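You operate a simulated robot arm through the tools that you are given. There is no shell and no other tool. Be economical: measure what you need, move in short steps, check, and stop when the job is done.

The job below is to be done with a simulated two-armed robot. You get a single attempt, and the scene is never put back.

JOB
Take the white scoop and leave it on top of the grey tray cover on the top of the steel cart. Close the flour bin lid. Push the chiller door shut. Take the cup labelled "taste" from the top of the long steel table and put it on the small steel baking tray on the top of the long steel table. Put the white brush from the top of the long steel table on the loading shelf of the front loader. Fetch the dough ball from the top of the long steel table and set it on the steel parts tray. Put two of the filling lumps from the top of the long steel table on the top of the small steel table. Put one of the dough lumps from the top of the long steel table on top of the steel disc there. Take the burnt cake from the top of the long steel table and leave it on the loading shelf of the front loader. Put the red brush on the bottom shelf of the drying rack. Pick up the green brush with one hand, pass it to the other hand and put it on the low shelf of the press. Open the back door of the side cabinet. Do these in any order.

Only the result counts: the job must be done as asked and must still hold three seconds after the hand-in. Knocking over, shifting, dropping, spilling or breaking anything else fails it. Lids that push on must go on centred and level and be pressed home; caps that screw on are set level and turned clockwise until they are tight.

ROBOT AND FRAMES
Two 7-joint arms with two-finger parallel grippers on one trunk, on a base that drives. Base frame: it is fixed to the floor where the robot stands at the start and does not move with it; the origin is under the middle of the robot, x ahead of it, y to its left, z up. Units: mm, rad, N and s.
The left shoulder is at the start at [22, 101, 1408], the right one opposite. With the tool pointing down near the work surface each hand reaches from about 100 to 300 mm from the robot's upright axis, wherever it stands, measured 20 degrees to its own side. Places, roughly: back door of the side cabinet [-1800, -3000, 700]; bottom shelf of the drying rack [700, -4300, 300]; burnt cake (5x5x3 cm) [-8500, -7300, 800]; chiller door [0, 1100, 1000]; cup [-8750, -6750, 750]; dough ball (5x5x4 cm) [-8200, -6800, 900]; dough lump (6x6x5 cm) [-7800, -7300, 800]; dough lump (7x6x5 cm) [-8300, -7300, 800]; dough lump (7x7x5 cm) [-8000, -6800, 800]; filling lump (7x6x5 cm) [-8500, -7200, 800]; filling lump (7x7x5 cm) [-7800, -6900, 800]; flour bin lid [600, 0, 1100]; green brush (3x3x12 cm) [-3500, -300, 800]; grey tray cover (43x33x5 cm) [400, -1100, 900]; loading shelf of the front loader [-8200, -2800, 700]; low shelf of the press (106x12 cm) [-5160, -2040, 460]; red brush (7x7x9 cm) [600, -2200, 900]; small steel baking tray (17x25x3 cm) [-9000, -7300, 800]; steel disc [-8000, -7250, 750]; steel parts tray (9x10x2 cm) [-8100, -7300, 800]; top of the small steel table [-4100, -4400, 600]; white brush (3x3x12 cm) [-8400, -6800, 900]; white scoop (6x17x10 cm) [500, 100, 900]. Payload 2.4 kg a hand.
The tool frame of a hand sits at the grasp point between the pads (the TCP): z along the fingers, y along the line on which they close. The tips reach 24 mm beyond it. Largest opening 68 mm; finger width 17, thickness 10; the body of the gripper, 40 by 70 mm, starts 41 mm behind the TCP.
Orientation is told as [roll, pitch, yaw] about the base's x, y, z axes, in that order, counted from this pose: with the fingers straight down and closing along the base's y, the tool's x points along the base's -x, its y along +y and its z along -z.

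CONTROLS
- The arms move only by the tool arm_command. It takes "left_steps", "right_steps" or both (then of equal length, played together; a hand with none holds still); each is a list of rows, each a list of 2 entries, a list of its own where there are three numbers: the shift along the tool's x, y, z in mm, then the turn, a rotation vector about the tool's x, y, z in rad. In form: [[[dx, dy, dz], [wx, wy, wz]], ...]. A call has 1 to 8 rows; each row shifts and turns the commanded pose from where the row before left it, along the tool's axes as they then stand. "left_claw" and "right_claw" are, for a hand that has rows, the finger opening in mm, from 0 to 68, set as the call begins (left out, the last holds). A row lasts 0.2 s, in which the tool goes at most 50 mm and 0.15 rad; a call with a longer step from one row to the next is refused whole, and so is a gripper value outside its range. Where a pose cannot be reached the arm comes as near as it can. A force on the tool above 40 N (or 10 N above the force at the start of the call, whichever is more), or a blocked arm, ends the call early, and 0.2 s more pass. The fingers move at their own pace (about 72 mm/s each) and stop on an object; they squeeze with about 27 N. The grip force told is the motor's: it shows also when the fingers shut on nothing. Time passes only in rows, and 0.2 s behind the last, so rows that do not move let the fingers close. It gives the time, the measured TCP pose, the force on the tool (base axes), the opening and the grip force at its end, in the units of the frame above (readings bear some noise), with the torque about the TCP (base axes, N m) and any sound that the robot's microphone picked up.
- Cameras (640 x 400 px; columns grow to the right, rows downward): "scene" is now at [88.3, 52.6, 1577.3]; the picture's right is [0.57, -0.82, 0.00], its down [-0.39, -0.27, -0.88] and it looks along [0.72, 0.50, -0.48] (base axes); focal length 214 px, centre (320, 200). "left" rides on the left gripper at [84, -11, -75] in its tool frame; the picture's right is [0.13, 0.99, 0.00], its down [-0.60, 0.08, -0.79] and it looks along [-0.79, 0.10, 0.61] (tool axes); focal length 251 px, centre (320, 200). "right" rides on the right gripper at [84, 11, -75] in its tool frame; the picture's right is [-0.13, 0.99, 0.00], its down [-0.60, -0.08, -0.79] and it looks along [-0.79, -0.10, 0.61] (tool axes); focal length 251 px, centre (320, 200). There is no depth. A picture from a camera that has moved, and an enlarged one, comes with that camera's place and axes in the base frame and with its lens.
- get_image(camera): a new picture of that camera. No time passes.
- slide_trunk(by): slides the trunk up (or, below 0, down) by that many mm; the arms and the scene camera ride with it, the base frame stays. It gives what a move gives, with no picture.
- steer(legs): drives the robot by 1 to 6 legs, each [ahead, left, turn to the left] in mm, mm and rad, along the robot's own axes; the way and the turn of a leg run together, so that a leg with both is an arc; at most 1500 mm and 3.142 rad a leg. The arms and the cameras ride along, it lands a little off, and it stops where it bumps. It gives what a move gives.
- aim_head(pan, tilt): turns the head with the scene camera to pan (to the left, within 1.501 rad either way) and tilt (down, from -0.506 to 1.204), counted from straight ahead of the robot. It gives what a move gives.
- close_up(camera, box): a new picture of the part [left, top, right, bottom] of that camera's present view, enlarged. No time passes.
- close_job(): hands the job in; it is judged then, once.

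Work in short steps. Places have to be worked out from the pictures, the camera data and where the tool is seen: move nearer, look again, correct. Check each grasp and each placing, and mend what went wrong. You have 567 turns and 370 pictures in all, those below and enlarged ones among them. Open the grippers and draw the arms clear of the work before you hand the job in, unless the task says otherwise; then end with one line.

The tools are called after ">>>" as a command line: name --argument value ..., lists and objects as JSON in quotes. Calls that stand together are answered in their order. arm_command: Moves the arms, as the interface text tells. Its arguments: {"type":"object","properties":{"left_steps":{"type":"array"},"left_claw":{"type":"number"},"right_steps":{"type":"array"},"right_claw":{"type":"number"}},"required":[]} The other tools are called the same way: slide_trunk (by) slides the trunk up or down; steer (legs) drives the base; aim_head (pan, tilt) turns the head that bears the scene camera; get_image (camera) takes a picture; close_up (camera, box) takes an enlarged picture of a part of a camera's view; close_job () hands the job in.

At the start:

```text
clock: 0.0
left_ee_pos: [220.7, 311.5, 1531.8]
left_orientation: [-0.001, 0.0, 0.001]
left_contact_force: [1.5, -0.7, 0.5]
left_moment: [-0.01, 0.02, 0.0]
left_grip_width: 68.0
left_grip_force: 0.0
right_ee_pos: [275.9, 10.9, 1549.9]
right_orientation: [-0.001, 0.002, 0.0]
right_contact_force: [-0.1, 0.2, 0.7]
right_moment: [0.0, 0.0, 0.0]
right_grip_width: 68.2
right_grip_force: 0.0
trunk travel left (down, up): [-621.0, 228.0]
robot x, y, heading: [1.0, 0.5, 0.001]
head pan, tilt: [0.607, 0.496]
```

scene: 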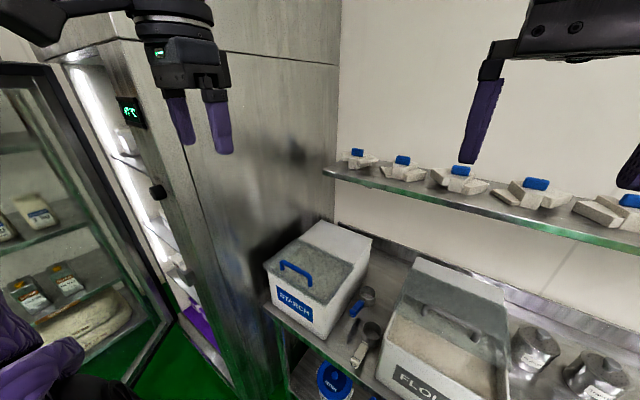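
right: 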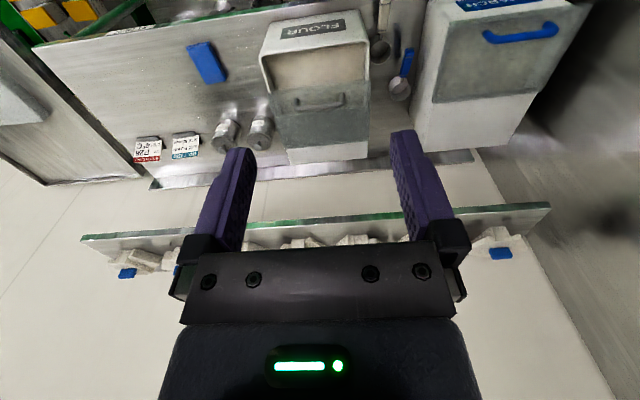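
left: 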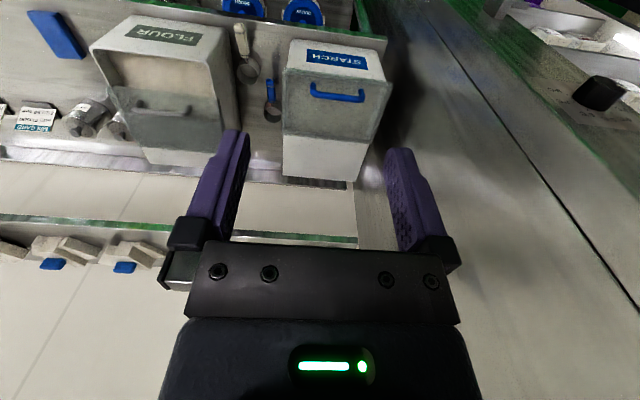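

I start by looking straight ahead and down at the bench with the flour bin and the scoop.

>>> aim_head --pan 0.0 --tilt 0.7

>>> get_image --camera "scene"

```text
clock: 1.0
left_ee_pos: [220.3, 311.9, 1533.1]
left_orientation: [-0.002, 0.0, 0.002]
left_contact_force: [0.1, -0.4, 0.8]
left_moment: [0.02, -0.01, 0.01]
left_grip_width: 68.1
left_grip_force: 0.0
right_ee_pos: [274.7, 11.2, 1550.3]
right_orientation: [0.0, 0.0, 0.0]
right_contact_force: [0.7, 0.6, -0.6]
right_moment: [0.02, 0.02, 0.01]
right_grip_width: 67.8
right_grip_force: 0.0
trunk travel left (down, up): [-621.0, 228.0]
robot x, y, heading: [-3.5, 4.0, -0.007]
head pan, tilt: [0.0, 0.7]
```

```text
366 pictures are left
camera scene: at [98.5, 0.7, 1559.3], right [0.0, -1.0, 0.0], down [-0.64, 0.0, -0.77], along [0.77, 0.0, -0.64], focal length 214 px, centre (320, 200)
```

scene: 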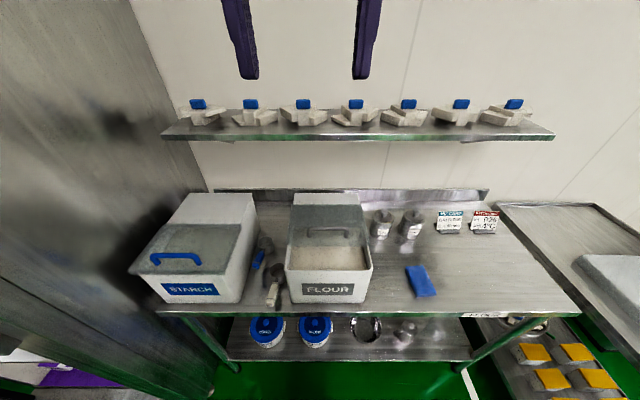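

The bench holds the starch bin, two scoops and the flour bin. I zoom in on the scoops and the flour lid.

>>> close_up --camera "scene" --box '[220, 180, 400, 320]'

```text
2.86 times, centred on (310, 250) of scene
camera zoom: at [98.5, 0.7, 1559.3], right [0.0, -1.0, 0.0], down [-0.64, 0.0, -0.77], along [0.77, 0.0, -0.64], focal length 613 px, centre (349, 57)
```

zoom: 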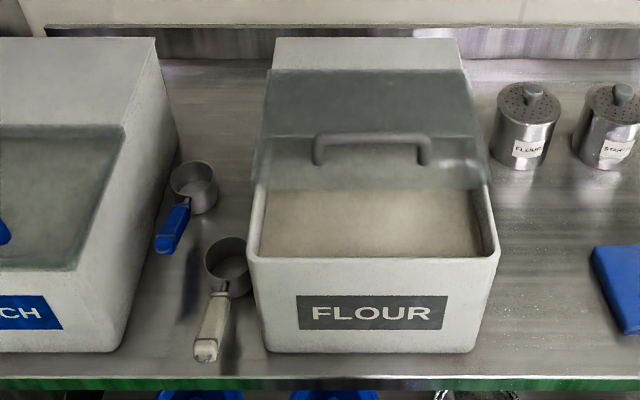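

The lid is tilted open on the flour bin, and the white scoop stands between the bins with its handle toward me. I lower the trunk for a second viewpoint to triangulate from.

>>> slide_trunk --by -250

>>> get_image --camera "scene"

>>> get_image --camera "left"

```text
clock: 3.6
left_ee_pos: [220.6, 309.8, 1282.4]
left_orientation: [-0.003, 0.001, 0.003]
left_contact_force: [0.5, -0.1, 0.6]
left_moment: [-0.02, 0.0, 0.0]
left_grip_width: 68.1
left_grip_force: 0.1
right_ee_pos: [276.0, 9.9, 1299.9]
right_orientation: [0.001, -0.002, 0.001]
right_contact_force: [-0.4, 0.3, 0.2]
right_moment: [0.01, -0.01, 0.01]
right_grip_width: 68.0
right_grip_force: 0.0
trunk travel left (down, up): [-371.0, 478.0]
robot x, y, heading: [0.7, -0.3, 0.002]
head pan, tilt: [0.0, 0.7]
```

```text
364 pictures are left
camera scene: at [121.1, 0.5, 1308.3], right [0.0, -1.0, 0.0], down [-0.64, 0.0, -0.76], along [0.76, 0.0, -0.64], focal length 214 px, centre (320, 200)
```

scene: 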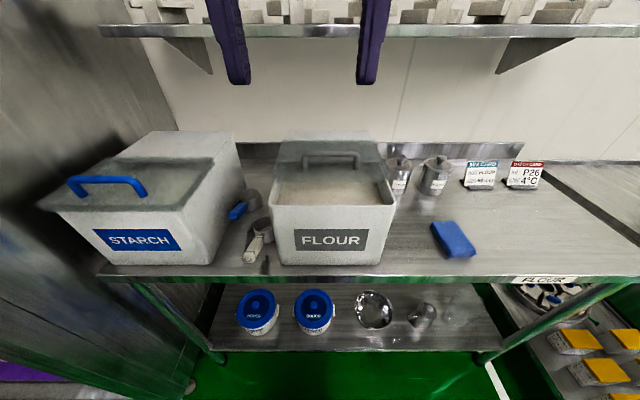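

```text
363 pictures are left
camera left: at [137.0, 298.6, 1357.8], right [-0.13, 0.99, 0.0], down [0.6, 0.08, 0.79], along [0.79, 0.1, -0.61], focal length 251 px, centre (320, 200)
```

left: 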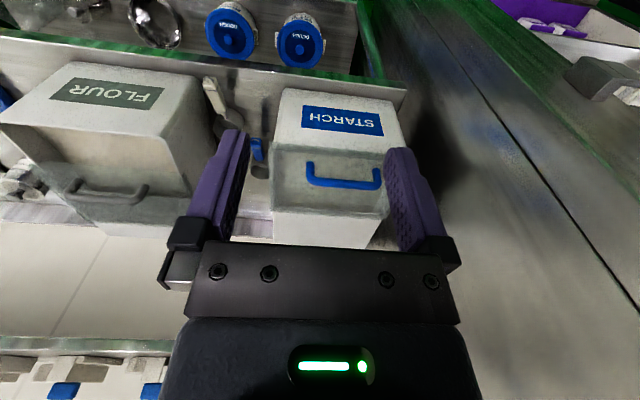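

I zoom in on the same region from this lower viewpoint to measure more exactly.

>>> close_up --camera "scene" --box '[220, 120, 420, 290]'

>>> get_image --camera "right"

```text
2.35 times, centred on (320, 205) of scene
camera zoom: at [121.1, 0.5, 1308.3], right [0.0, -1.0, 0.0], down [-0.64, 0.0, -0.76], along [0.76, 0.0, -0.64], focal length 505 px, centre (320, 188)
```

zoom: 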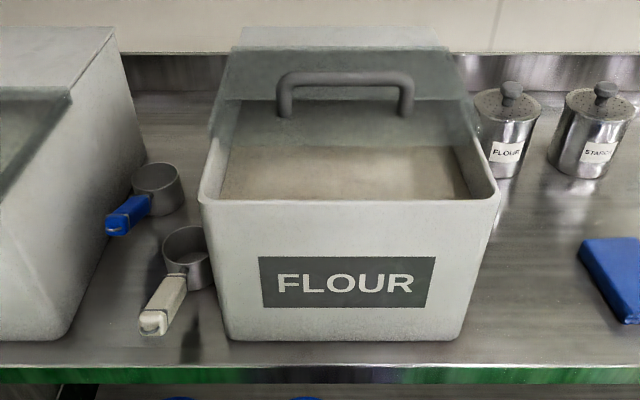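

```text
361 pictures are left
camera right: at [192.3, 21.4, 1375.4], right [0.13, 0.99, 0.0], down [0.6, -0.08, 0.79], along [0.79, -0.1, -0.61], focal length 251 px, centre (320, 200)
```

right: 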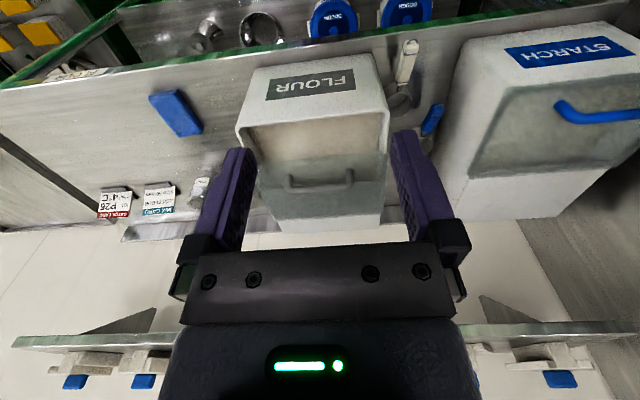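

From two viewpoints:
- **Table:** top at z≈828, front edge at x≈404.
- **Flour lid:** flat at z≈1053 and slid back. Its front edge is at x≈498, against the bin rim at x≈430, so it must be pulled toward me by its handle bar at about (529, -23, 1091).
- **White scoop:** handle end at about (397, 155, 910).

I drive ahead a little.

>>> steer --legs '[[120, 0, 0]]'

>>> aim_head --pan 0.0 --tilt 0.9

>>> get_image --camera "scene"

```text
clock: 4.8
left_ee_pos: [340.9, 311.7, 1283.3]
left_orientation: [-0.003, 0.001, 0.004]
left_contact_force: [-0.5, 0.3, -0.5]
left_moment: [0.01, 0.02, -0.01]
left_grip_width: 68.3
left_grip_force: 0.0
right_ee_pos: [397.2, 11.6, 1299.2]
right_orientation: [-0.001, 0.0, 0.002]
right_contact_force: [-0.7, 0.0, -0.3]
right_moment: [-0.02, 0.02, 0.02]
right_grip_width: 68.1
right_grip_force: 0.0
trunk travel left (down, up): [-371.0, 478.0]
robot x, y, heading: [120.5, -2.0, 0.007]
head pan, tilt: [0.0, 0.7]
```

```text
clock: 5.6
left_ee_pos: [340.3, 311.2, 1282.0]
left_orientation: [-0.001, 0.001, 0.001]
left_contact_force: [0.5, 0.5, -1.0]
left_moment: [-0.01, -0.04, 0.0]
left_grip_width: 67.8
left_grip_force: 0.0
right_ee_pos: [396.6, 11.1, 1300.4]
right_orientation: [-0.001, -0.001, 0.003]
right_contact_force: [1.5, 0.0, 0.5]
right_moment: [-0.01, 0.01, -0.01]
right_grip_width: 67.8
right_grip_force: 0.1
trunk travel left (down, up): [-371.0, 478.0]
robot x, y, heading: [123.9, 2.3, 0.003]
head pan, tilt: [0.0, 0.901]
```

```text
360 pictures are left
camera scene: at [232.0, 0.8, 1292.1], right [0.0, -1.0, 0.0], down [-0.78, 0.0, -0.62], along [0.62, 0.0, -0.78], focal length 214 px, centre (320, 200)
```

scene: 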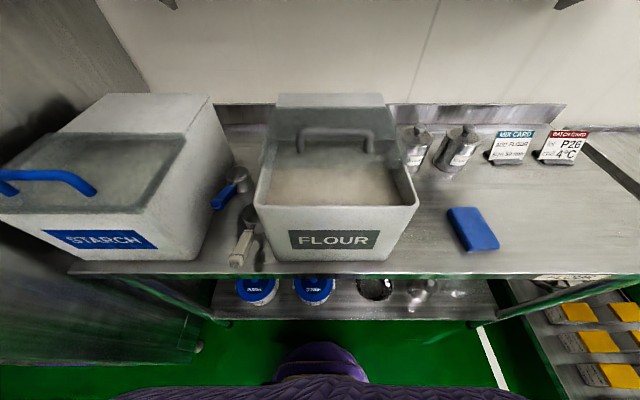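

The base has about 60 mm of clearance to the shelf below. With closed fingers, I bring the right hand over the spot just behind the lid's handle bar.

>>> arm_command --right_claw 0 --right_steps '[[[0, 0, 50], [0, 0, 0]], [[0, 0, 50], [0, 0, 0]], [[0, 0, 50], [0, 0, 0]], [[-40, -9, 0], [0, 0, 0]], [[-40, -9, 0], [0, 0, 0]], [[-40, -8, 0], [0, 0, 0]], [[-38, -8, 0], [0, 0, 0]]]'

>>> get_image --camera "scene"

>>> get_image --camera "right"

```text
clock: 7.2
left_ee_pos: [340.6, 312.8, 1281.9]
left_orientation: [-0.002, 0.001, 0.003]
left_contact_force: [0.7, 0.6, 0.3]
left_moment: [0.01, -0.02, 0.0]
left_grip_width: 68.1
left_grip_force: 0.0
right_ee_pos: [555.1, -22.6, 1149.3]
right_orientation: [-0.001, -0.001, 0.0]
right_contact_force: [0.6, 0.8, 0.6]
right_moment: [0.0, 0.03, 0.0]
right_grip_width: 0.1
right_grip_force: 23.5
trunk travel left (down, up): [-371.0, 478.0]
robot x, y, heading: [117.0, 0.7, 0.003]
head pan, tilt: [0.0, 0.901]
```

```text
359 pictures are left
camera scene: at [232.0, 1.1, 1292.1], right [0.0, -1.0, 0.0], down [-0.78, 0.0, -0.62], along [0.62, 0.0, -0.78], focal length 214 px, centre (320, 200)
```

scene: 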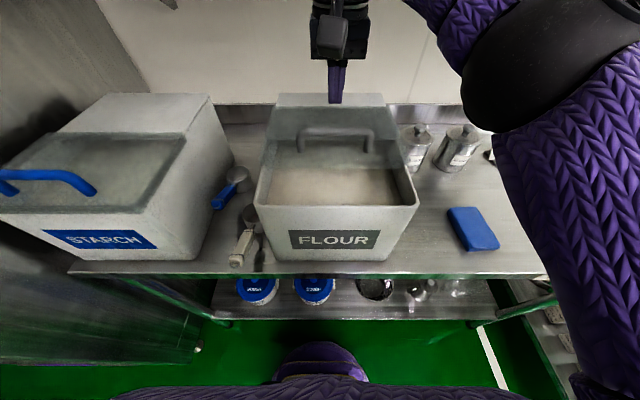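

```text
358 pictures are left
camera right: at [472.3, -11.5, 1224.7], right [0.13, 0.99, 0.0], down [0.6, -0.08, 0.79], along [0.79, -0.1, -0.61], focal length 251 px, centre (320, 200)
```

right: 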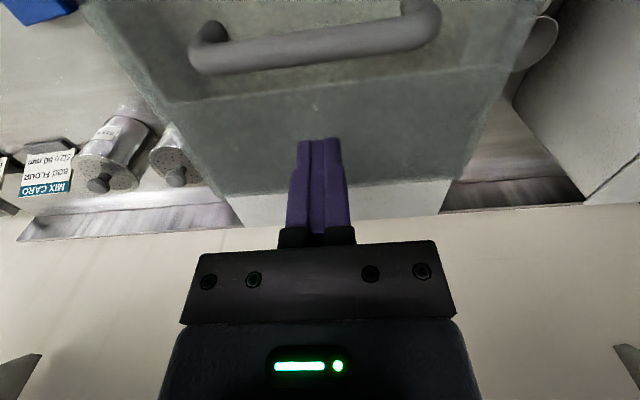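

The view from the hand shows a fold line in the lid, so I zoom in to see whether it slides or is hinged.

>>> close_up --camera "right" --box '[60, 0, 580, 230]'

>>> close_up --camera "scene" --box '[230, 80, 430, 270]'

>>> close_up --camera "left" --box '[0, 0, 420, 260]'

```text
1.23 times, centred on (320, 115) of right
camera zoom: at [472.3, -11.5, 1224.7], right [0.13, 0.99, 0.0], down [0.6, -0.08, 0.79], along [0.79, -0.1, -0.61], focal length 310 px, centre (320, 305)
```

zoom: 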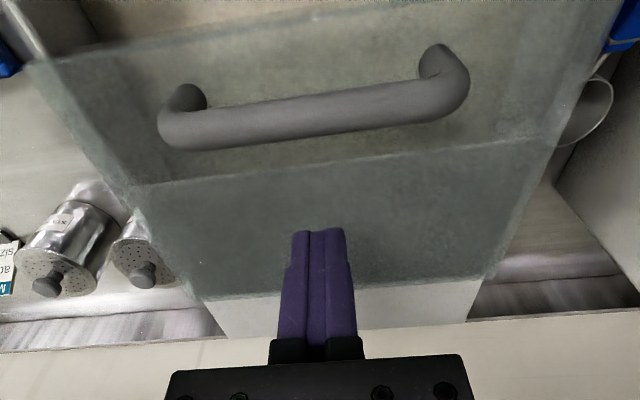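

```text
2.11 times, centred on (330, 175) of scene
camera zoom: at [232.0, 1.1, 1292.1], right [0.0, -1.0, 0.0], down [-0.78, 0.0, -0.62], along [0.62, 0.0, -0.78], focal length 452 px, centre (299, 253)
```

zoom: 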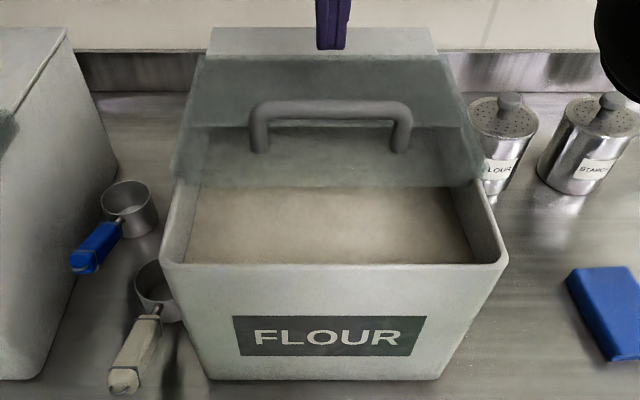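

```text
1.52 times, centred on (210, 130) of left
camera zoom: at [257.1, 299.3, 1357.5], right [-0.13, 0.99, 0.0], down [0.6, 0.08, 0.79], along [0.79, 0.1, -0.61], focal length 383 px, centre (488, 307)
```

zoom: 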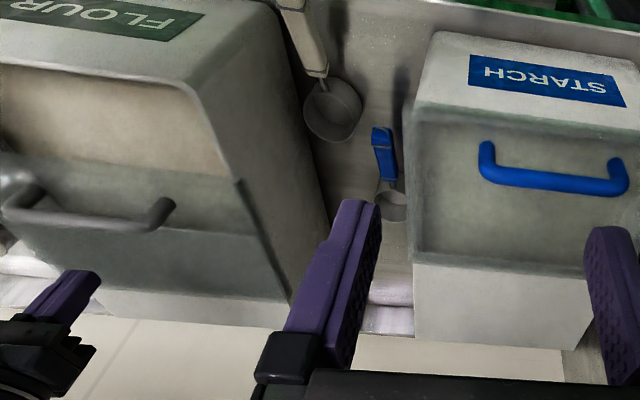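

The fold is only the bin's fixed top panel seen through the clear lid, so the lid slides. I dip the fingertips behind the bar and pull toward me.

>>> arm_command --right_claw 0 --right_steps '[[[0, 0, 30], [0, 0, 0]], [[0, 0, 26], [0, 0, 0]], [[10, 0, 0], [0, 0, 0]], [[15, 0, 0], [0, 0, 0]], [[15, 0, 0], [0, 0, 0]]]'

>>> close_up --camera "scene" --box '[230, 80, 430, 270]'

```text
clock: 8.4
left_ee_pos: [340.9, 312.1, 1282.1]
left_orientation: [-0.003, -0.001, 0.004]
left_contact_force: [0.8, -0.5, -0.3]
left_moment: [0.03, 0.01, -0.02]
left_grip_width: 68.0
left_grip_force: 0.1
right_ee_pos: [515.7, -21.4, 1093.6]
right_orientation: [0.001, -0.001, 0.003]
right_contact_force: [0.5, 0.2, -0.4]
right_moment: [0.0, 0.01, -0.03]
right_grip_width: 0.0
right_grip_force: 23.9
trunk travel left (down, up): [-371.0, 478.0]
robot x, y, heading: [119.7, 1.9, 0.003]
head pan, tilt: [0.0, 0.901]
```

```text
2.11 times, centred on (330, 175) of scene
camera zoom: at [232.0, 0.7, 1292.1], right [0.0, -1.0, 0.0], down [-0.78, 0.0, -0.62], along [0.62, 0.0, -0.78], focal length 452 px, centre (299, 253)
```

zoom: 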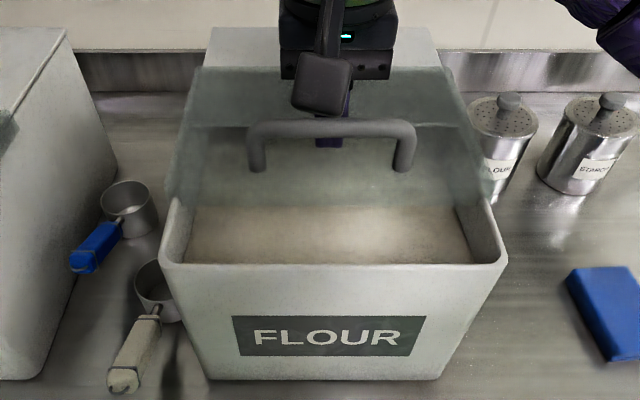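

The lid slides with little force. I keep pulling in small steps.

>>> arm_command --right_claw 0 --right_steps '[[[10, 0, 0], [0, 0, 0]], [[10, 0, 0], [0, 0, 0]], [[8, 0, 0], [0, 0, 0]], [[7, 0, 0], [0, 0, 0]], [[0, 0, 0], [0, 0, 0]]]'

>>> close_up --camera "scene" --box '[230, 80, 430, 270]'

```text
clock: 9.6
left_ee_pos: [340.7, 310.9, 1281.8]
left_orientation: [-0.002, 0.0, 0.003]
left_contact_force: [-0.7, -0.2, 0.6]
left_moment: [0.02, -0.02, -0.01]
left_grip_width: 68.1
left_grip_force: 0.1
right_ee_pos: [481.0, -22.6, 1093.6]
right_orientation: [0.001, 0.001, 0.002]
right_contact_force: [0.4, -0.3, 0.4]
right_moment: [0.0, 0.01, 0.0]
right_grip_width: 0.0
right_grip_force: 24.0
trunk travel left (down, up): [-371.0, 478.0]
robot x, y, heading: [121.1, -0.6, 0.002]
head pan, tilt: [0.0, 0.901]
```

```text
2.11 times, centred on (330, 175) of scene
camera zoom: at [231.9, 0.8, 1292.1], right [0.0, -1.0, 0.0], down [-0.78, 0.0, -0.62], along [0.62, 0.0, -0.78], focal length 452 px, centre (299, 253)
```

zoom: 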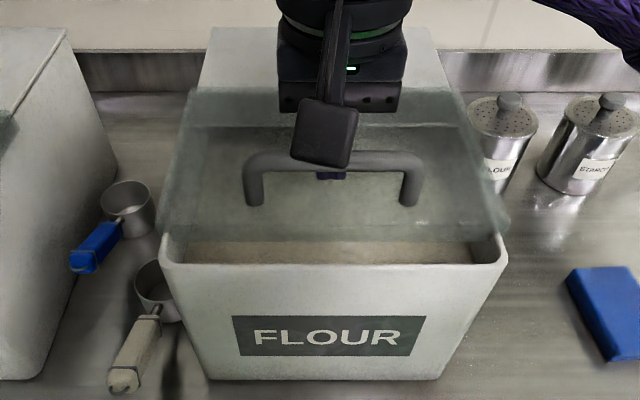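

A gap remains, so I keep pulling gently until it meets the stop.

>>> arm_command --right_claw 0 --right_steps '[[[6, 0, 0], [0, 0, 0]], [[6, 0, 0], [0, 0, 0]], [[6, 0, 0], [0, 0, 0]], [[5, 0, 0], [0, 0, 0]]]'

>>> close_up --camera "scene" --box '[230, 80, 430, 270]'

```text
clock: 10.6
left_ee_pos: [339.7, 311.0, 1281.3]
left_orientation: [-0.002, 0.001, 0.003]
left_contact_force: [0.4, 0.5, -0.3]
left_moment: [0.01, -0.01, 0.02]
left_grip_width: 68.0
left_grip_force: 0.0
right_ee_pos: [456.7, -22.1, 1093.8]
right_orientation: [-0.001, 0.0, 0.0]
right_contact_force: [1.2, 0.2, -0.4]
right_moment: [0.04, 0.01, -0.03]
right_grip_width: 0.0
right_grip_force: 23.8
trunk travel left (down, up): [-371.0, 478.0]
robot x, y, heading: [115.3, -0.4, 0.0]
head pan, tilt: [0.0, 0.901]
```

```text
2.11 times, centred on (330, 175) of scene
camera zoom: at [232.0, 0.8, 1292.1], right [0.0, -1.0, 0.0], down [-0.78, 0.0, -0.62], along [0.62, 0.0, -0.78], focal length 452 px, centre (299, 253)
```

zoom: 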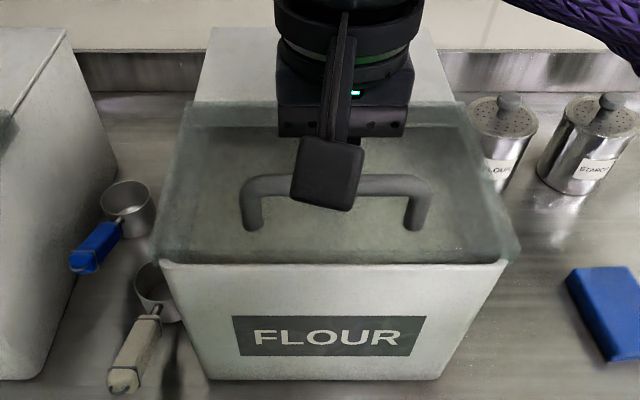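

The lid edge is now flush with the rim. I try a few more millimetres to feel for the stop.

>>> arm_command --right_claw 0 --right_steps '[[[2, 0, 0], [0, 0, 0]], [[2, 0, 0], [0, 0, 0]], [[0, 0, 0], [0, 0, 0]]]'

>>> close_up --camera "scene" --box '[0, 60, 430, 290]'

```text
clock: 11.4
left_ee_pos: [340.7, 311.3, 1282.7]
left_orientation: [-0.001, 0.0, 0.003]
left_contact_force: [-0.3, 0.2, -0.4]
left_moment: [0.0, 0.0, -0.04]
left_grip_width: 68.2
left_grip_force: 0.1
right_ee_pos: [452.8, -22.4, 1094.3]
right_orientation: [-0.001, 0.0, 0.003]
right_contact_force: [-0.1, 0.6, 0.1]
right_moment: [0.02, 0.01, -0.02]
right_grip_width: 0.0
right_grip_force: 23.8
trunk travel left (down, up): [-371.0, 478.0]
robot x, y, heading: [119.8, -2.9, -0.001]
head pan, tilt: [0.0, 0.901]
```

```text
1.49 times, centred on (215, 175) of scene
camera zoom: at [232.0, 0.7, 1292.1], right [0.0, -1.0, 0.0], down [-0.78, 0.0, -0.62], along [0.62, 0.0, -0.78], focal length 319 px, centre (476, 237)
```

zoom: 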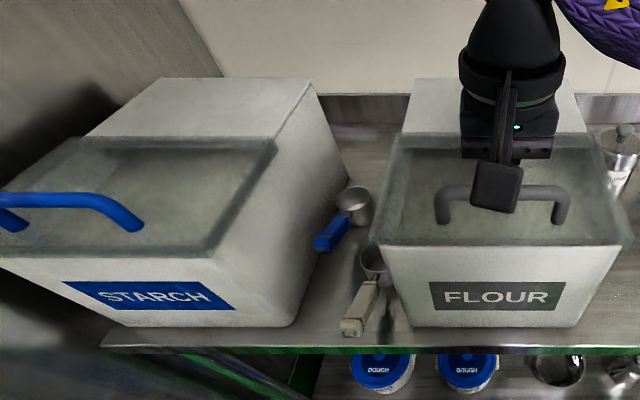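

Compared with the closed starch lid, the flour lid seems a few millimetres short. I pull on in small steps, watching the force.

>>> arm_command --right_claw 0 --right_steps '[[[2, 0, 0], [0, 0, 0]], [[2, 0, 0], [0, 0, 0]], [[2, 0, 0], [0, 0, 0]], [[0, 0, 0], [0, 0, 0]]]'

>>> close_up --camera "scene" --box '[0, 60, 430, 290]'

```text
clock: 12.4
left_ee_pos: [340.4, 311.5, 1282.5]
left_orientation: [-0.001, -0.001, 0.003]
left_contact_force: [-0.5, 0.6, 0.0]
left_moment: [0.03, 0.01, -0.03]
left_grip_width: 68.0
left_grip_force: 0.1
right_ee_pos: [445.8, -22.3, 1093.3]
right_orientation: [0.0, -0.001, -0.001]
right_contact_force: [1.0, -0.8, 0.5]
right_moment: [-0.01, -0.01, -0.01]
right_grip_width: 0.0
right_grip_force: 23.6
trunk travel left (down, up): [-371.0, 478.0]
robot x, y, heading: [119.5, -1.8, 0.002]
head pan, tilt: [0.0, 0.901]
```

```text
1.49 times, centred on (215, 175) of scene
camera zoom: at [232.0, 0.6, 1292.1], right [0.0, -1.0, 0.0], down [-0.78, 0.0, -0.62], along [0.62, 0.0, -0.78], focal length 319 px, centre (476, 237)
```

zoom: 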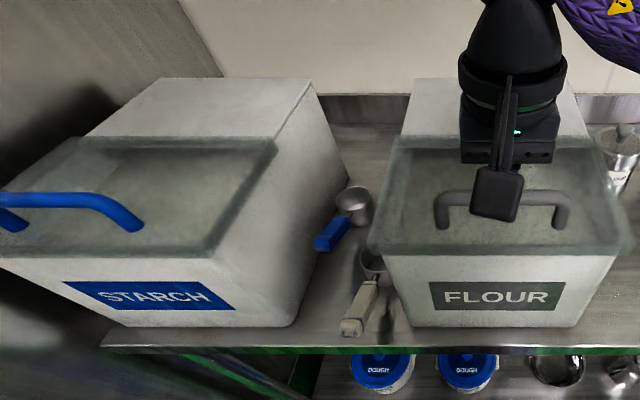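

It now nearly matches the starch lid (back edge 138, front about 255). I give it a last 2 mm nudge, then lift the hand out and back.

>>> arm_command --right_claw 0 --right_steps '[[[2, 0, 0], [0, 0, 0]], [[0, 0, 0], [0, 0, 0]], [[-8, 0, 0], [0, 0, 0]], [[0, 0, -40], [0, 0, 0]], [[0, 0, -40], [0, 0, 0]], [[0, 0, -40], [0, 0, 0]], [[20, -20, -40], [0, 0, 0]]]'

>>> close_up --camera "scene" --box '[100, 60, 430, 290]'

```text
clock: 14.0
left_ee_pos: [339.4, 310.7, 1282.5]
left_orientation: [-0.001, -0.002, 0.005]
left_contact_force: [0.1, -0.4, 0.6]
left_moment: [0.0, 0.0, -0.02]
left_grip_width: 67.8
left_grip_force: 0.0
right_ee_pos: [430.3, -42.6, 1254.9]
right_orientation: [0.002, 0.0, 0.002]
right_contact_force: [0.6, 0.4, -0.3]
right_moment: [0.01, 0.01, 0.03]
right_grip_width: 0.0
right_grip_force: 23.4
trunk travel left (down, up): [-371.0, 478.0]
robot x, y, heading: [121.8, -2.5, 0.003]
head pan, tilt: [0.0, 0.901]
```

```text
1.74 times, centred on (265, 175) of scene
camera zoom: at [231.2, 0.4, 1292.2], right [0.0, -1.0, 0.0], down [-0.78, 0.0, -0.62], along [0.62, 0.0, -0.78], focal length 373 px, centre (416, 244)
```

zoom: 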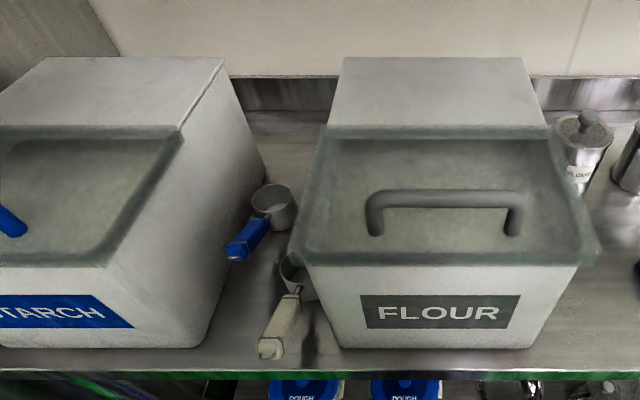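

The lid is closed level with its twin. Next I bring the left hand above the scoop handle, estimated at y≈154, x 390–465, z≈905.

>>> arm_command --left_claw 60 --left_steps '[[[-15, -40, 0], [0, 0, 0]], [[-17, -40, 0], [0, 0, 0]], [[-17, -40, 0], [0, 0, 0]], [[-17, -37, 0], [0, 0, 0]], [[0, 0, 50], [0, 0, 0]], [[0, 0, 50], [0, 0, 0]], [[0, 0, 50], [0, 0, 0]], [[0, 0, 50], [0, 0, 0]]]'

>>> close_up --camera "scene" --box '[160, 140, 360, 290]'

>>> get_image --camera "left"

```text
clock: 15.8
left_ee_pos: [406.0, 153.6, 1083.0]
left_orientation: [-0.002, 0.001, 0.005]
left_contact_force: [-0.5, -1.0, 0.5]
left_moment: [-0.03, 0.01, -0.02]
left_grip_width: 60.0
left_grip_force: 0.0
right_ee_pos: [430.9, -43.1, 1253.1]
right_orientation: [-0.001, 0.0, 0.0]
right_contact_force: [0.4, -0.1, 0.2]
right_moment: [-0.02, 0.04, -0.02]
right_grip_width: 0.1
right_grip_force: 23.3
trunk travel left (down, up): [-371.0, 478.0]
robot x, y, heading: [119.7, 1.5, 0.005]
head pan, tilt: [0.0, 0.901]
```

```text
2.67 times, centred on (260, 215) of scene
camera zoom: at [232.1, 0.8, 1292.0], right [0.0, -1.0, 0.0], down [-0.78, 0.0, -0.62], along [0.62, 0.0, -0.78], focal length 572 px, centre (480, 160)
```

zoom: 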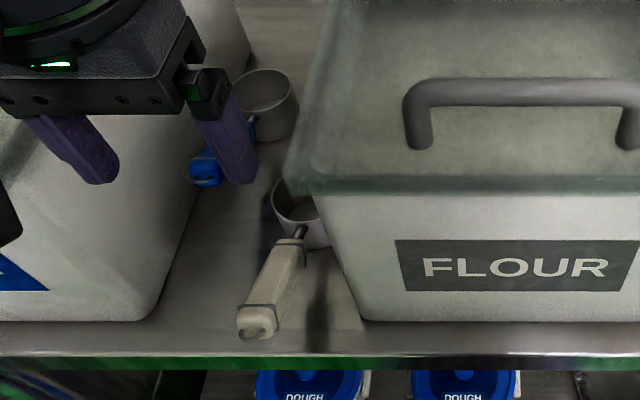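

```text
347 pictures are left
camera left: at [323.4, 142.4, 1157.7], right [-0.13, 0.99, 0.0], down [0.6, 0.08, 0.79], along [0.79, 0.1, -0.61], focal length 251 px, centre (320, 200)
```

left: 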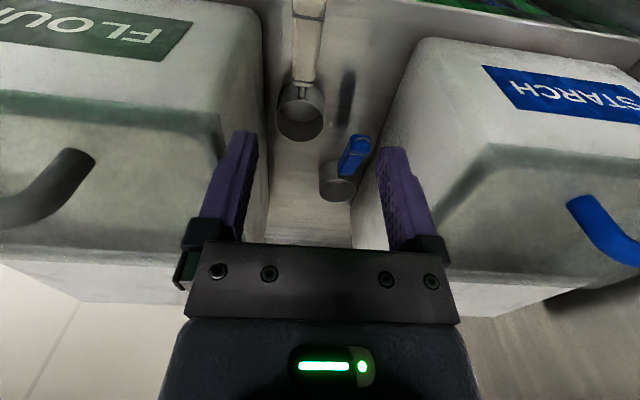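

The two cameras put the handle at y≈142–157. I shift slightly to 147, descend partway and look again.

>>> arm_command --left_claw 64 --left_steps '[[[0, -6, 30], [0, 0, 0]], [[0, 0, 40], [0, 0, 0]], [[0, 0, 40], [0, 0, 0]]]'

>>> close_up --camera "scene" --box '[160, 140, 360, 290]'

>>> get_image --camera "left"

```text
clock: 16.6
left_ee_pos: [408.1, 148.6, 973.0]
left_orientation: [-0.003, -0.001, 0.003]
left_contact_force: [-0.6, -0.7, 0.0]
left_moment: [-0.02, 0.0, -0.01]
left_grip_width: 64.1
left_grip_force: 0.0
right_ee_pos: [432.2, -42.5, 1253.6]
right_orientation: [0.001, -0.001, 0.001]
right_contact_force: [-0.7, 0.2, 0.4]
right_moment: [0.0, -0.03, 0.02]
right_grip_width: 0.0
right_grip_force: 23.7
trunk travel left (down, up): [-371.0, 478.0]
robot x, y, heading: [119.9, -2.0, 0.003]
head pan, tilt: [0.0, 0.901]
```

```text
2.67 times, centred on (260, 215) of scene
camera zoom: at [232.1, 0.7, 1292.0], right [0.0, -1.0, 0.0], down [-0.78, 0.0, -0.62], along [0.62, 0.0, -0.78], focal length 572 px, centre (480, 160)
```

zoom: 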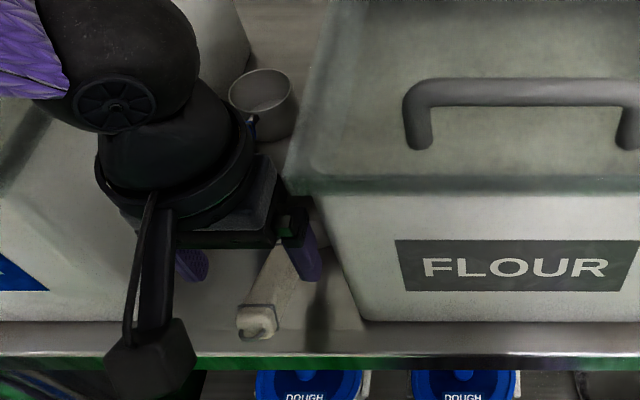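

```text
345 pictures are left
camera left: at [324.9, 136.0, 1047.4], right [-0.13, 0.99, 0.0], down [0.6, 0.08, 0.79], along [0.79, 0.1, -0.61], focal length 251 px, centre (320, 200)
```

left: 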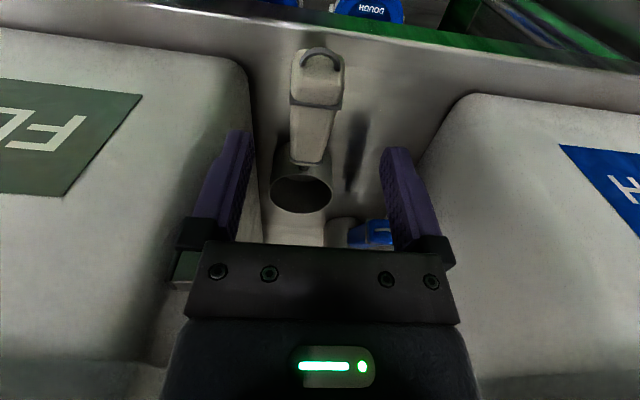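

In the hand camera the handle lies at y≈143, well between the fingers. I descend to z≈904 and close.

>>> arm_command --left_claw 64 --left_steps '[[[0, -4, 30], [0, 0, 0]], [[0, 0, 38], [0, 0, 0]], [[0, 0, 0], [0, 0, 0]]]'

>>> arm_command --left_claw 0 --left_steps '[[[0, 0, 0], [0, 0, 0]], [[0, 0, 0], [0, 0, 0]], [[0, 0, 0], [0, 0, 0]]]'

>>> get_image --camera "left"

```text
clock: 17.4
left_ee_pos: [407.4, 143.9, 904.3]
left_orientation: [-0.001, 0.001, 0.003]
left_contact_force: [0.5, -0.5, 1.1]
left_moment: [0.01, -0.03, -0.02]
left_grip_width: 63.7
left_grip_force: 0.2
right_ee_pos: [432.7, -41.0, 1254.1]
right_orientation: [-0.001, 0.001, 0.002]
right_contact_force: [0.2, 0.1, 0.4]
right_moment: [-0.01, -0.02, 0.01]
right_grip_width: 0.0
right_grip_force: 23.8
trunk travel left (down, up): [-371.0, 478.0]
robot x, y, heading: [118.2, 0.3, 0.008]
head pan, tilt: [0.0, 0.901]
```

```text
clock: 18.2
left_ee_pos: [406.1, 143.6, 904.8]
left_orientation: [-0.002, 0.0, 0.002]
left_contact_force: [0.4, -1.3, -0.7]
left_moment: [-0.01, 0.05, -0.03]
left_grip_width: 23.5
left_grip_force: 26.9
right_ee_pos: [432.4, -42.3, 1254.2]
right_orientation: [0.0, 0.0, 0.0]
right_contact_force: [0.6, -0.2, -0.4]
right_moment: [-0.04, 0.0, -0.01]
right_grip_width: 0.0
right_grip_force: 23.6
trunk travel left (down, up): [-371.0, 478.0]
robot x, y, heading: [120.9, 3.8, 0.001]
head pan, tilt: [0.0, 0.901]
```

```text
344 pictures are left
camera left: at [324.2, 132.0, 979.3], right [-0.13, 0.99, 0.0], down [0.6, 0.08, 0.79], along [0.79, 0.1, -0.61], focal length 251 px, centre (320, 200)
```

left: 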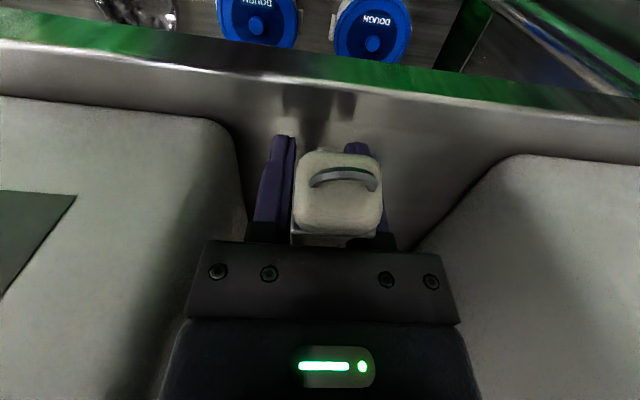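

The handle is held at 23.5 mm. I lift straight up between the bins.

>>> arm_command --left_claw 0 --left_steps '[[[0, 2, -20], [0, 0, 0]], [[0, 2, -30], [0, 0, 0]], [[0, 0, -40], [0, 0, 0]], [[0, 0, -45], [0, 0, 0]], [[0, 0, -45], [0, 0, 0]], [[0, 0, -45], [0, 0, 0]], [[0, 0, -45], [0, 0, 0]]]'

>>> get_image --camera "scene"

>>> get_image --camera "left"

```text
clock: 19.8
left_ee_pos: [406.5, 150.1, 1175.2]
left_orientation: [-0.004, 0.0, 0.001]
left_contact_force: [0.7, -0.5, -2.9]
left_moment: [0.01, 0.17, -0.02]
left_grip_width: 23.5
left_grip_force: 26.6
right_ee_pos: [432.0, -41.8, 1254.0]
right_orientation: [0.001, 0.0, 0.002]
right_contact_force: [-0.6, 0.7, 0.0]
right_moment: [0.02, 0.02, 0.0]
right_grip_width: 0.1
right_grip_force: 23.3
trunk travel left (down, up): [-371.0, 478.0]
robot x, y, heading: [118.3, 0.8, -0.001]
head pan, tilt: [0.0, 0.901]
```

```text
343 pictures are left
camera scene: at [231.9, 0.6, 1292.1], right [0.0, -1.0, 0.0], down [-0.78, 0.0, -0.62], along [0.62, 0.0, -0.78], focal length 214 px, centre (320, 200)
```

scene: 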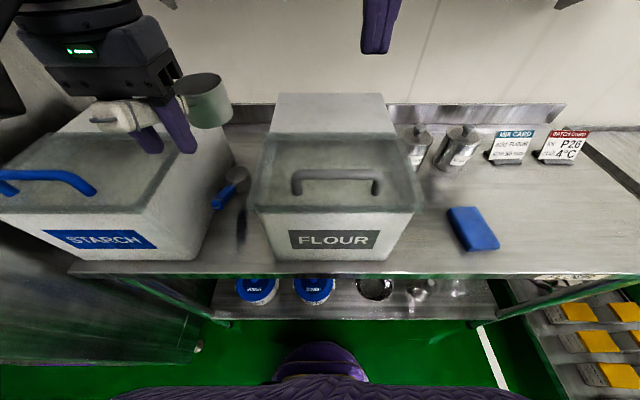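

```text
342 pictures are left
camera left: at [324.1, 136.9, 1250.0], right [-0.13, 0.99, 0.0], down [0.6, 0.08, 0.79], along [0.79, 0.1, -0.61], focal length 251 px, centre (320, 200)
```

left: 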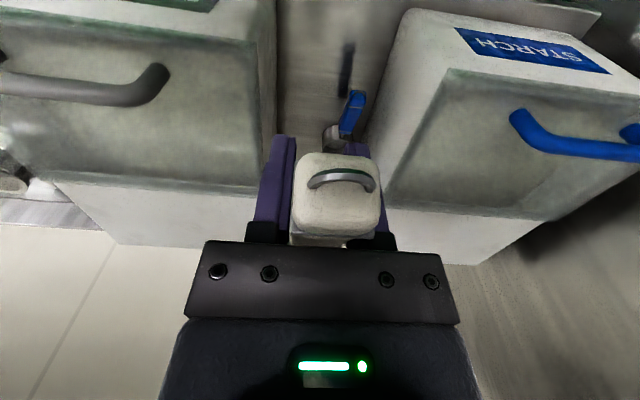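

The scoop is held firmly, its cup bottom about 76 mm below the TCP. I back off and look to the right for the cart.

>>> steer --legs '[[-220, 0, 0]]'

>>> aim_head --pan -1.0 --tilt 0.6

>>> get_image --camera "scene"

```text
clock: 21.4
left_ee_pos: [186.6, 148.6, 1173.2]
left_orientation: [-0.003, -0.003, 0.004]
left_contact_force: [-0.2, 0.2, -2.2]
left_moment: [0.01, 0.2, 0.03]
left_grip_width: 23.1
left_grip_force: 26.9
right_ee_pos: [211.2, -42.1, 1253.6]
right_orientation: [0.0, 0.0, 0.0]
right_contact_force: [-0.3, -0.4, -0.2]
right_moment: [-0.01, -0.02, 0.01]
right_grip_width: 0.1
right_grip_force: 23.9
trunk travel left (down, up): [-371.0, 478.0]
robot x, y, heading: [-101.7, 0.7, 0.003]
head pan, tilt: [0.0, 0.901]
```

```text
clock: 22.7
left_ee_pos: [186.5, 148.1, 1175.6]
left_orientation: [-0.001, 0.0, 0.004]
left_contact_force: [0.1, -0.8, -3.8]
left_moment: [0.02, 0.18, -0.01]
left_grip_width: 23.5
left_grip_force: 26.7
right_ee_pos: [212.0, -42.5, 1253.7]
right_orientation: [0.0, 0.0, 0.0]
right_contact_force: [-0.7, -0.7, -0.1]
right_moment: [0.01, 0.01, 0.0]
right_grip_width: 0.4
right_grip_force: 23.4
trunk travel left (down, up): [-371.0, 478.0]
robot x, y, heading: [-99.7, 2.4, 0.003]
head pan, tilt: [-1.0, 0.6]
```

```text
341 pictures are left
camera scene: at [-16.3, -73.9, 1316.8], right [-0.84, -0.54, 0.0], down [-0.31, 0.47, -0.82], along [0.45, -0.69, -0.57], focal length 214 px, centre (320, 200)
```

scene: 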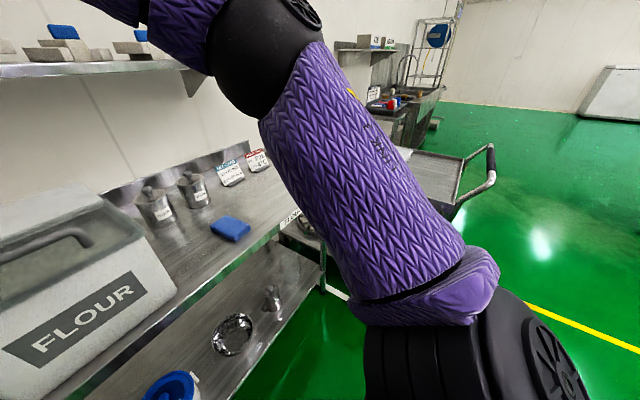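

The cart's push handle juts out toward -x, so driving straight across could bump it. I move only partway and look.

>>> steer --legs '[[-250, -300, 0]]'

>>> arm_command --right_claw 0 --right_steps '[[[40, 0, -30], [0, 0, 0]], [[30, 0, -30], [0, 0, 0]]]'

>>> aim_head --pan -0.8 --tilt 0.5

>>> get_image --camera "scene"

```text
clock: 25.2
left_ee_pos: [-62.3, -148.7, 1173.5]
left_orientation: [-0.002, -0.001, 0.001]
left_contact_force: [-0.3, -1.1, -3.1]
left_moment: [-0.02, 0.17, 0.0]
left_grip_width: 23.2
left_grip_force: 27.2
right_ee_pos: [-38.6, -340.5, 1253.7]
right_orientation: [-0.001, 0.0, -0.001]
right_contact_force: [0.1, -0.7, 0.1]
right_moment: [-0.03, 0.01, 0.0]
right_grip_width: 0.0
right_grip_force: 23.6
trunk travel left (down, up): [-371.0, 478.0]
robot x, y, heading: [-352.5, -297.8, -0.002]
head pan, tilt: [-1.0, 0.6]
```

```text
clock: 25.8
left_ee_pos: [-63.5, -147.7, 1173.8]
left_orientation: [-0.002, 0.001, 0.003]
left_contact_force: [-0.1, 0.0, -2.8]
left_moment: [0.0, 0.21, 0.02]
left_grip_width: 23.5
left_grip_force: 26.8
right_ee_pos: [-110.2, -339.5, 1314.3]
right_orientation: [0.001, 0.0, -0.002]
right_contact_force: [0.4, 0.3, 0.3]
right_moment: [0.0, -0.02, 0.0]
right_grip_width: 0.0
right_grip_force: 23.2
trunk travel left (down, up): [-371.0, 478.0]
robot x, y, heading: [-351.7, -298.1, 0.0]
head pan, tilt: [-1.0, 0.6]
```

```text
clock: 26.5
left_ee_pos: [-62.0, -148.6, 1173.7]
left_orientation: [-0.001, 0.0, 0.002]
left_contact_force: [0.4, 0.4, -2.6]
left_moment: [-0.05, 0.21, -0.02]
left_grip_width: 23.4
left_grip_force: 27.1
right_ee_pos: [-108.3, -339.5, 1313.8]
right_orientation: [-0.001, 0.002, -0.001]
right_contact_force: [-0.2, -0.9, -0.1]
right_moment: [-0.01, -0.01, 0.01]
right_grip_width: 0.1
right_grip_force: 24.1
trunk travel left (down, up): [-371.0, 478.0]
robot x, y, heading: [-354.6, -298.5, 0.0]
head pan, tilt: [-0.799, 0.499]
```

```text
340 pictures are left
camera scene: at [-251.0, -361.9, 1325.9], right [-0.72, -0.7, 0.0], down [-0.33, 0.34, -0.88], along [0.61, -0.63, -0.48], focal length 214 px, centre (320, 200)
```

scene: 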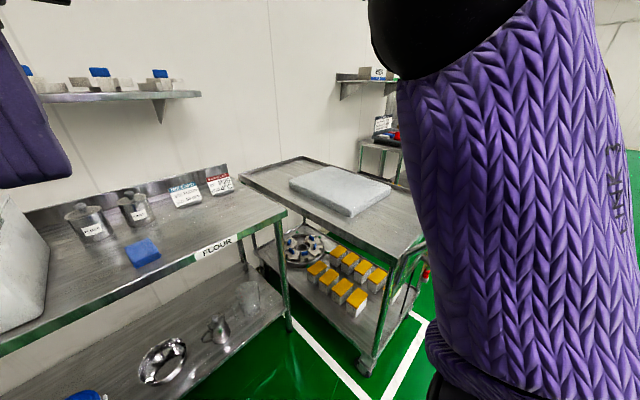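

The cart spans roughly x -80..900 with the cover near (330, -1080), and its handle is on the -x end. I'll approach from the -y side, so I back off, go round the handle and look.

>>> steer --legs '[[-350, 0, 0], [0, -1400, 0]]'

>>> aim_head --pan 0.3 --tilt 0.5

>>> get_image --camera "scene"

```text
clock: 28.1
left_ee_pos: [-258.1, -148.1, 1173.2]
left_orientation: [-0.001, 0.002, 0.003]
left_contact_force: [0.9, 1.2, -2.8]
left_moment: [0.02, 0.2, 0.0]
left_grip_width: 23.2
left_grip_force: 26.9
right_ee_pos: [-302.6, -340.3, 1314.8]
right_orientation: [0.001, 0.001, 0.001]
right_contact_force: [0.5, 0.5, 0.0]
right_moment: [0.01, -0.02, 0.02]
right_grip_width: 0.0
right_grip_force: 24.3
trunk travel left (down, up): [-371.0, 478.0]
robot x, y, heading: [-544.9, -298.3, -0.005]
head pan, tilt: [-0.799, 0.499]
stopped in leg 1: the robot was blocked; the commanded pose is now the measured one
```

```text
clock: 29.5
left_ee_pos: [-259.8, -147.2, 1173.9]
left_orientation: [0.001, 0.0, 0.001]
left_contact_force: [0.6, 0.3, -2.6]
left_moment: [-0.01, 0.2, -0.02]
left_grip_width: 23.4
left_grip_force: 27.0
right_ee_pos: [-305.0, -338.9, 1314.2]
right_orientation: [0.002, -0.003, 0.002]
right_contact_force: [-0.9, -1.0, -0.6]
right_moment: [0.03, 0.01, 0.01]
right_grip_width: 0.0
right_grip_force: 23.3
trunk travel left (down, up): [-371.0, 478.0]
robot x, y, heading: [-546.5, -296.4, 0.004]
head pan, tilt: [0.3, 0.499]
```

```text
339 pictures are left
camera scene: at [-422.6, -269.4, 1325.9], right [0.3, -0.96, 0.0], down [-0.46, -0.14, -0.88], along [0.84, 0.26, -0.48], focal length 214 px, centre (320, 200)
```

scene: 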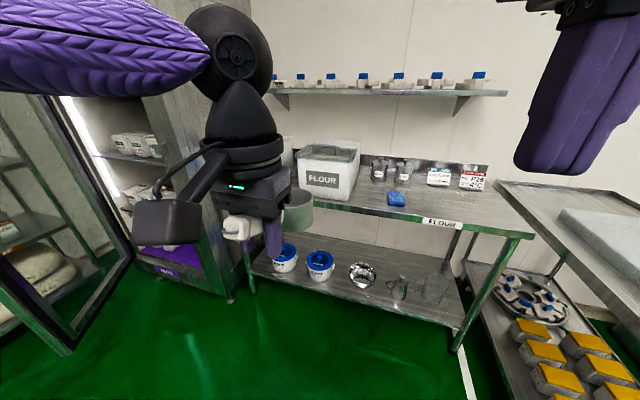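

Something blocked me from behind at x≈-545, so I look to both sides.

>>> aim_head --pan -1.5 --tilt 0.5

>>> get_image --camera "scene"

>>> aim_head --pan 1.5 --tilt 0.6

>>> get_image --camera "scene"

```text
clock: 31.3
left_ee_pos: [-258.3, -147.8, 1174.2]
left_orientation: [0.0, -0.001, 0.001]
left_contact_force: [-0.4, 0.7, -3.1]
left_moment: [0.0, 0.19, 0.02]
left_grip_width: 23.4
left_grip_force: 26.4
right_ee_pos: [-305.1, -339.4, 1313.1]
right_orientation: [0.002, -0.001, 0.0]
right_contact_force: [0.7, -0.1, 0.0]
right_moment: [0.0, -0.04, 0.0]
right_grip_width: 0.0
right_grip_force: 24.1
trunk travel left (down, up): [-371.0, 478.0]
robot x, y, heading: [-549.6, -295.7, -0.0]
head pan, tilt: [-1.499, 0.499]
```

```text
338 pictures are left
camera scene: at [-502.9, -387.0, 1326.0], right [-1.0, -0.07, 0.0], down [-0.04, 0.48, -0.88], along [0.06, -0.88, -0.48], focal length 214 px, centre (320, 200)
```

scene: 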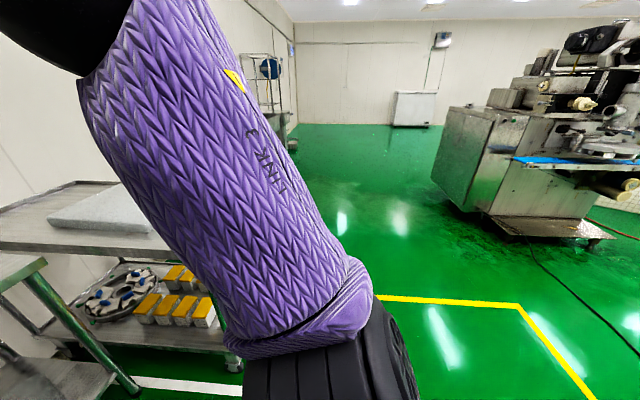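

```text
clock: 33.9
left_ee_pos: [-258.1, -148.3, 1174.9]
left_orientation: [-0.001, 0.001, 0.002]
left_contact_force: [-0.1, 0.2, -2.9]
left_moment: [-0.02, 0.18, 0.03]
left_grip_width: 23.4
left_grip_force: 27.5
right_ee_pos: [-305.2, -338.9, 1314.7]
right_orientation: [0.002, -0.001, 0.002]
right_contact_force: [0.4, 0.1, -0.3]
right_moment: [-0.02, -0.03, 0.01]
right_grip_width: 0.1
right_grip_force: 24.0
trunk travel left (down, up): [-371.0, 478.0]
robot x, y, heading: [-546.8, -299.5, 0.003]
head pan, tilt: [1.499, 0.6]
```

```text
337 pictures are left
camera scene: at [-503.2, -208.1, 1316.9], right [1.0, -0.07, 0.0], down [-0.04, -0.56, -0.82], along [0.06, 0.82, -0.57], focal length 214 px, centre (320, 200)
```

scene: 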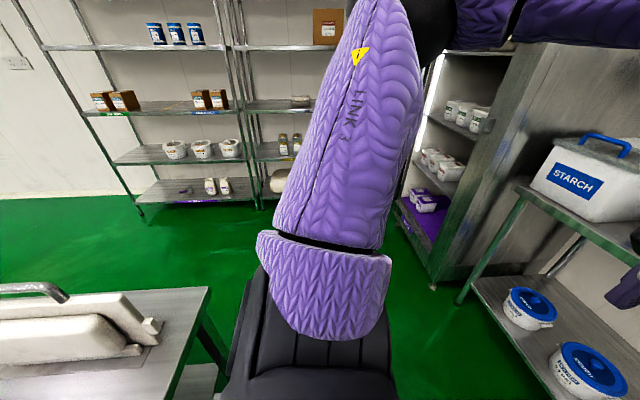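

A worktable stands behind me. I step ahead a little, then strafe right through the open aisle, clear of the cart handle.

>>> steer --legs '[[25, 0, 0], [0, -1400, 0]]'

>>> aim_head --pan 0.3 --tilt 0.5

>>> get_image --camera "scene"

```text
clock: 41.3
left_ee_pos: [-228.0, -1542.0, 1173.8]
left_orientation: [-0.002, 0.0, 0.011]
left_contact_force: [0.2, -1.0, -2.6]
left_moment: [0.0, 0.21, 0.0]
left_grip_width: 23.3
left_grip_force: 27.5
right_ee_pos: [-272.3, -1734.1, 1314.7]
right_orientation: [0.001, -0.002, 0.011]
right_contact_force: [0.4, 0.0, -0.3]
right_moment: [0.0, 0.0, -0.03]
right_grip_width: 0.0
right_grip_force: 23.6
trunk travel left (down, up): [-371.0, 478.0]
robot x, y, heading: [-510.8, -1694.0, 0.005]
head pan, tilt: [1.499, 0.6]
```

```text
clock: 42.7
left_ee_pos: [-227.7, -1541.5, 1174.1]
left_orientation: [-0.001, -0.002, 0.012]
left_contact_force: [0.3, 0.1, -2.7]
left_moment: [0.01, 0.2, 0.0]
left_grip_width: 23.4
left_grip_force: 26.6
right_ee_pos: [-272.9, -1734.1, 1314.7]
right_orientation: [0.003, -0.002, 0.01]
right_contact_force: [0.1, 0.1, 0.7]
right_moment: [-0.03, 0.05, 0.0]
right_grip_width: 0.0
right_grip_force: 24.0
trunk travel left (down, up): [-371.0, 478.0]
robot x, y, heading: [-511.7, -1696.0, 0.01]
head pan, tilt: [0.3, 0.499]
```

```text
336 pictures are left
camera scene: at [-390.6, -1665.0, 1325.9], right [0.31, -0.95, 0.0], down [-0.46, -0.15, -0.88], along [0.84, 0.27, -0.48], focal length 214 px, centre (320, 200)
```

scene: 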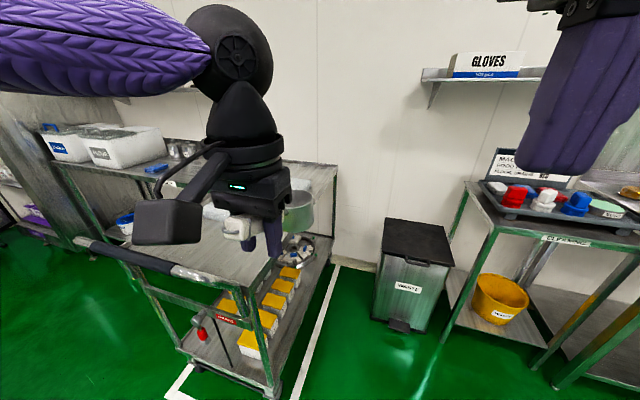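

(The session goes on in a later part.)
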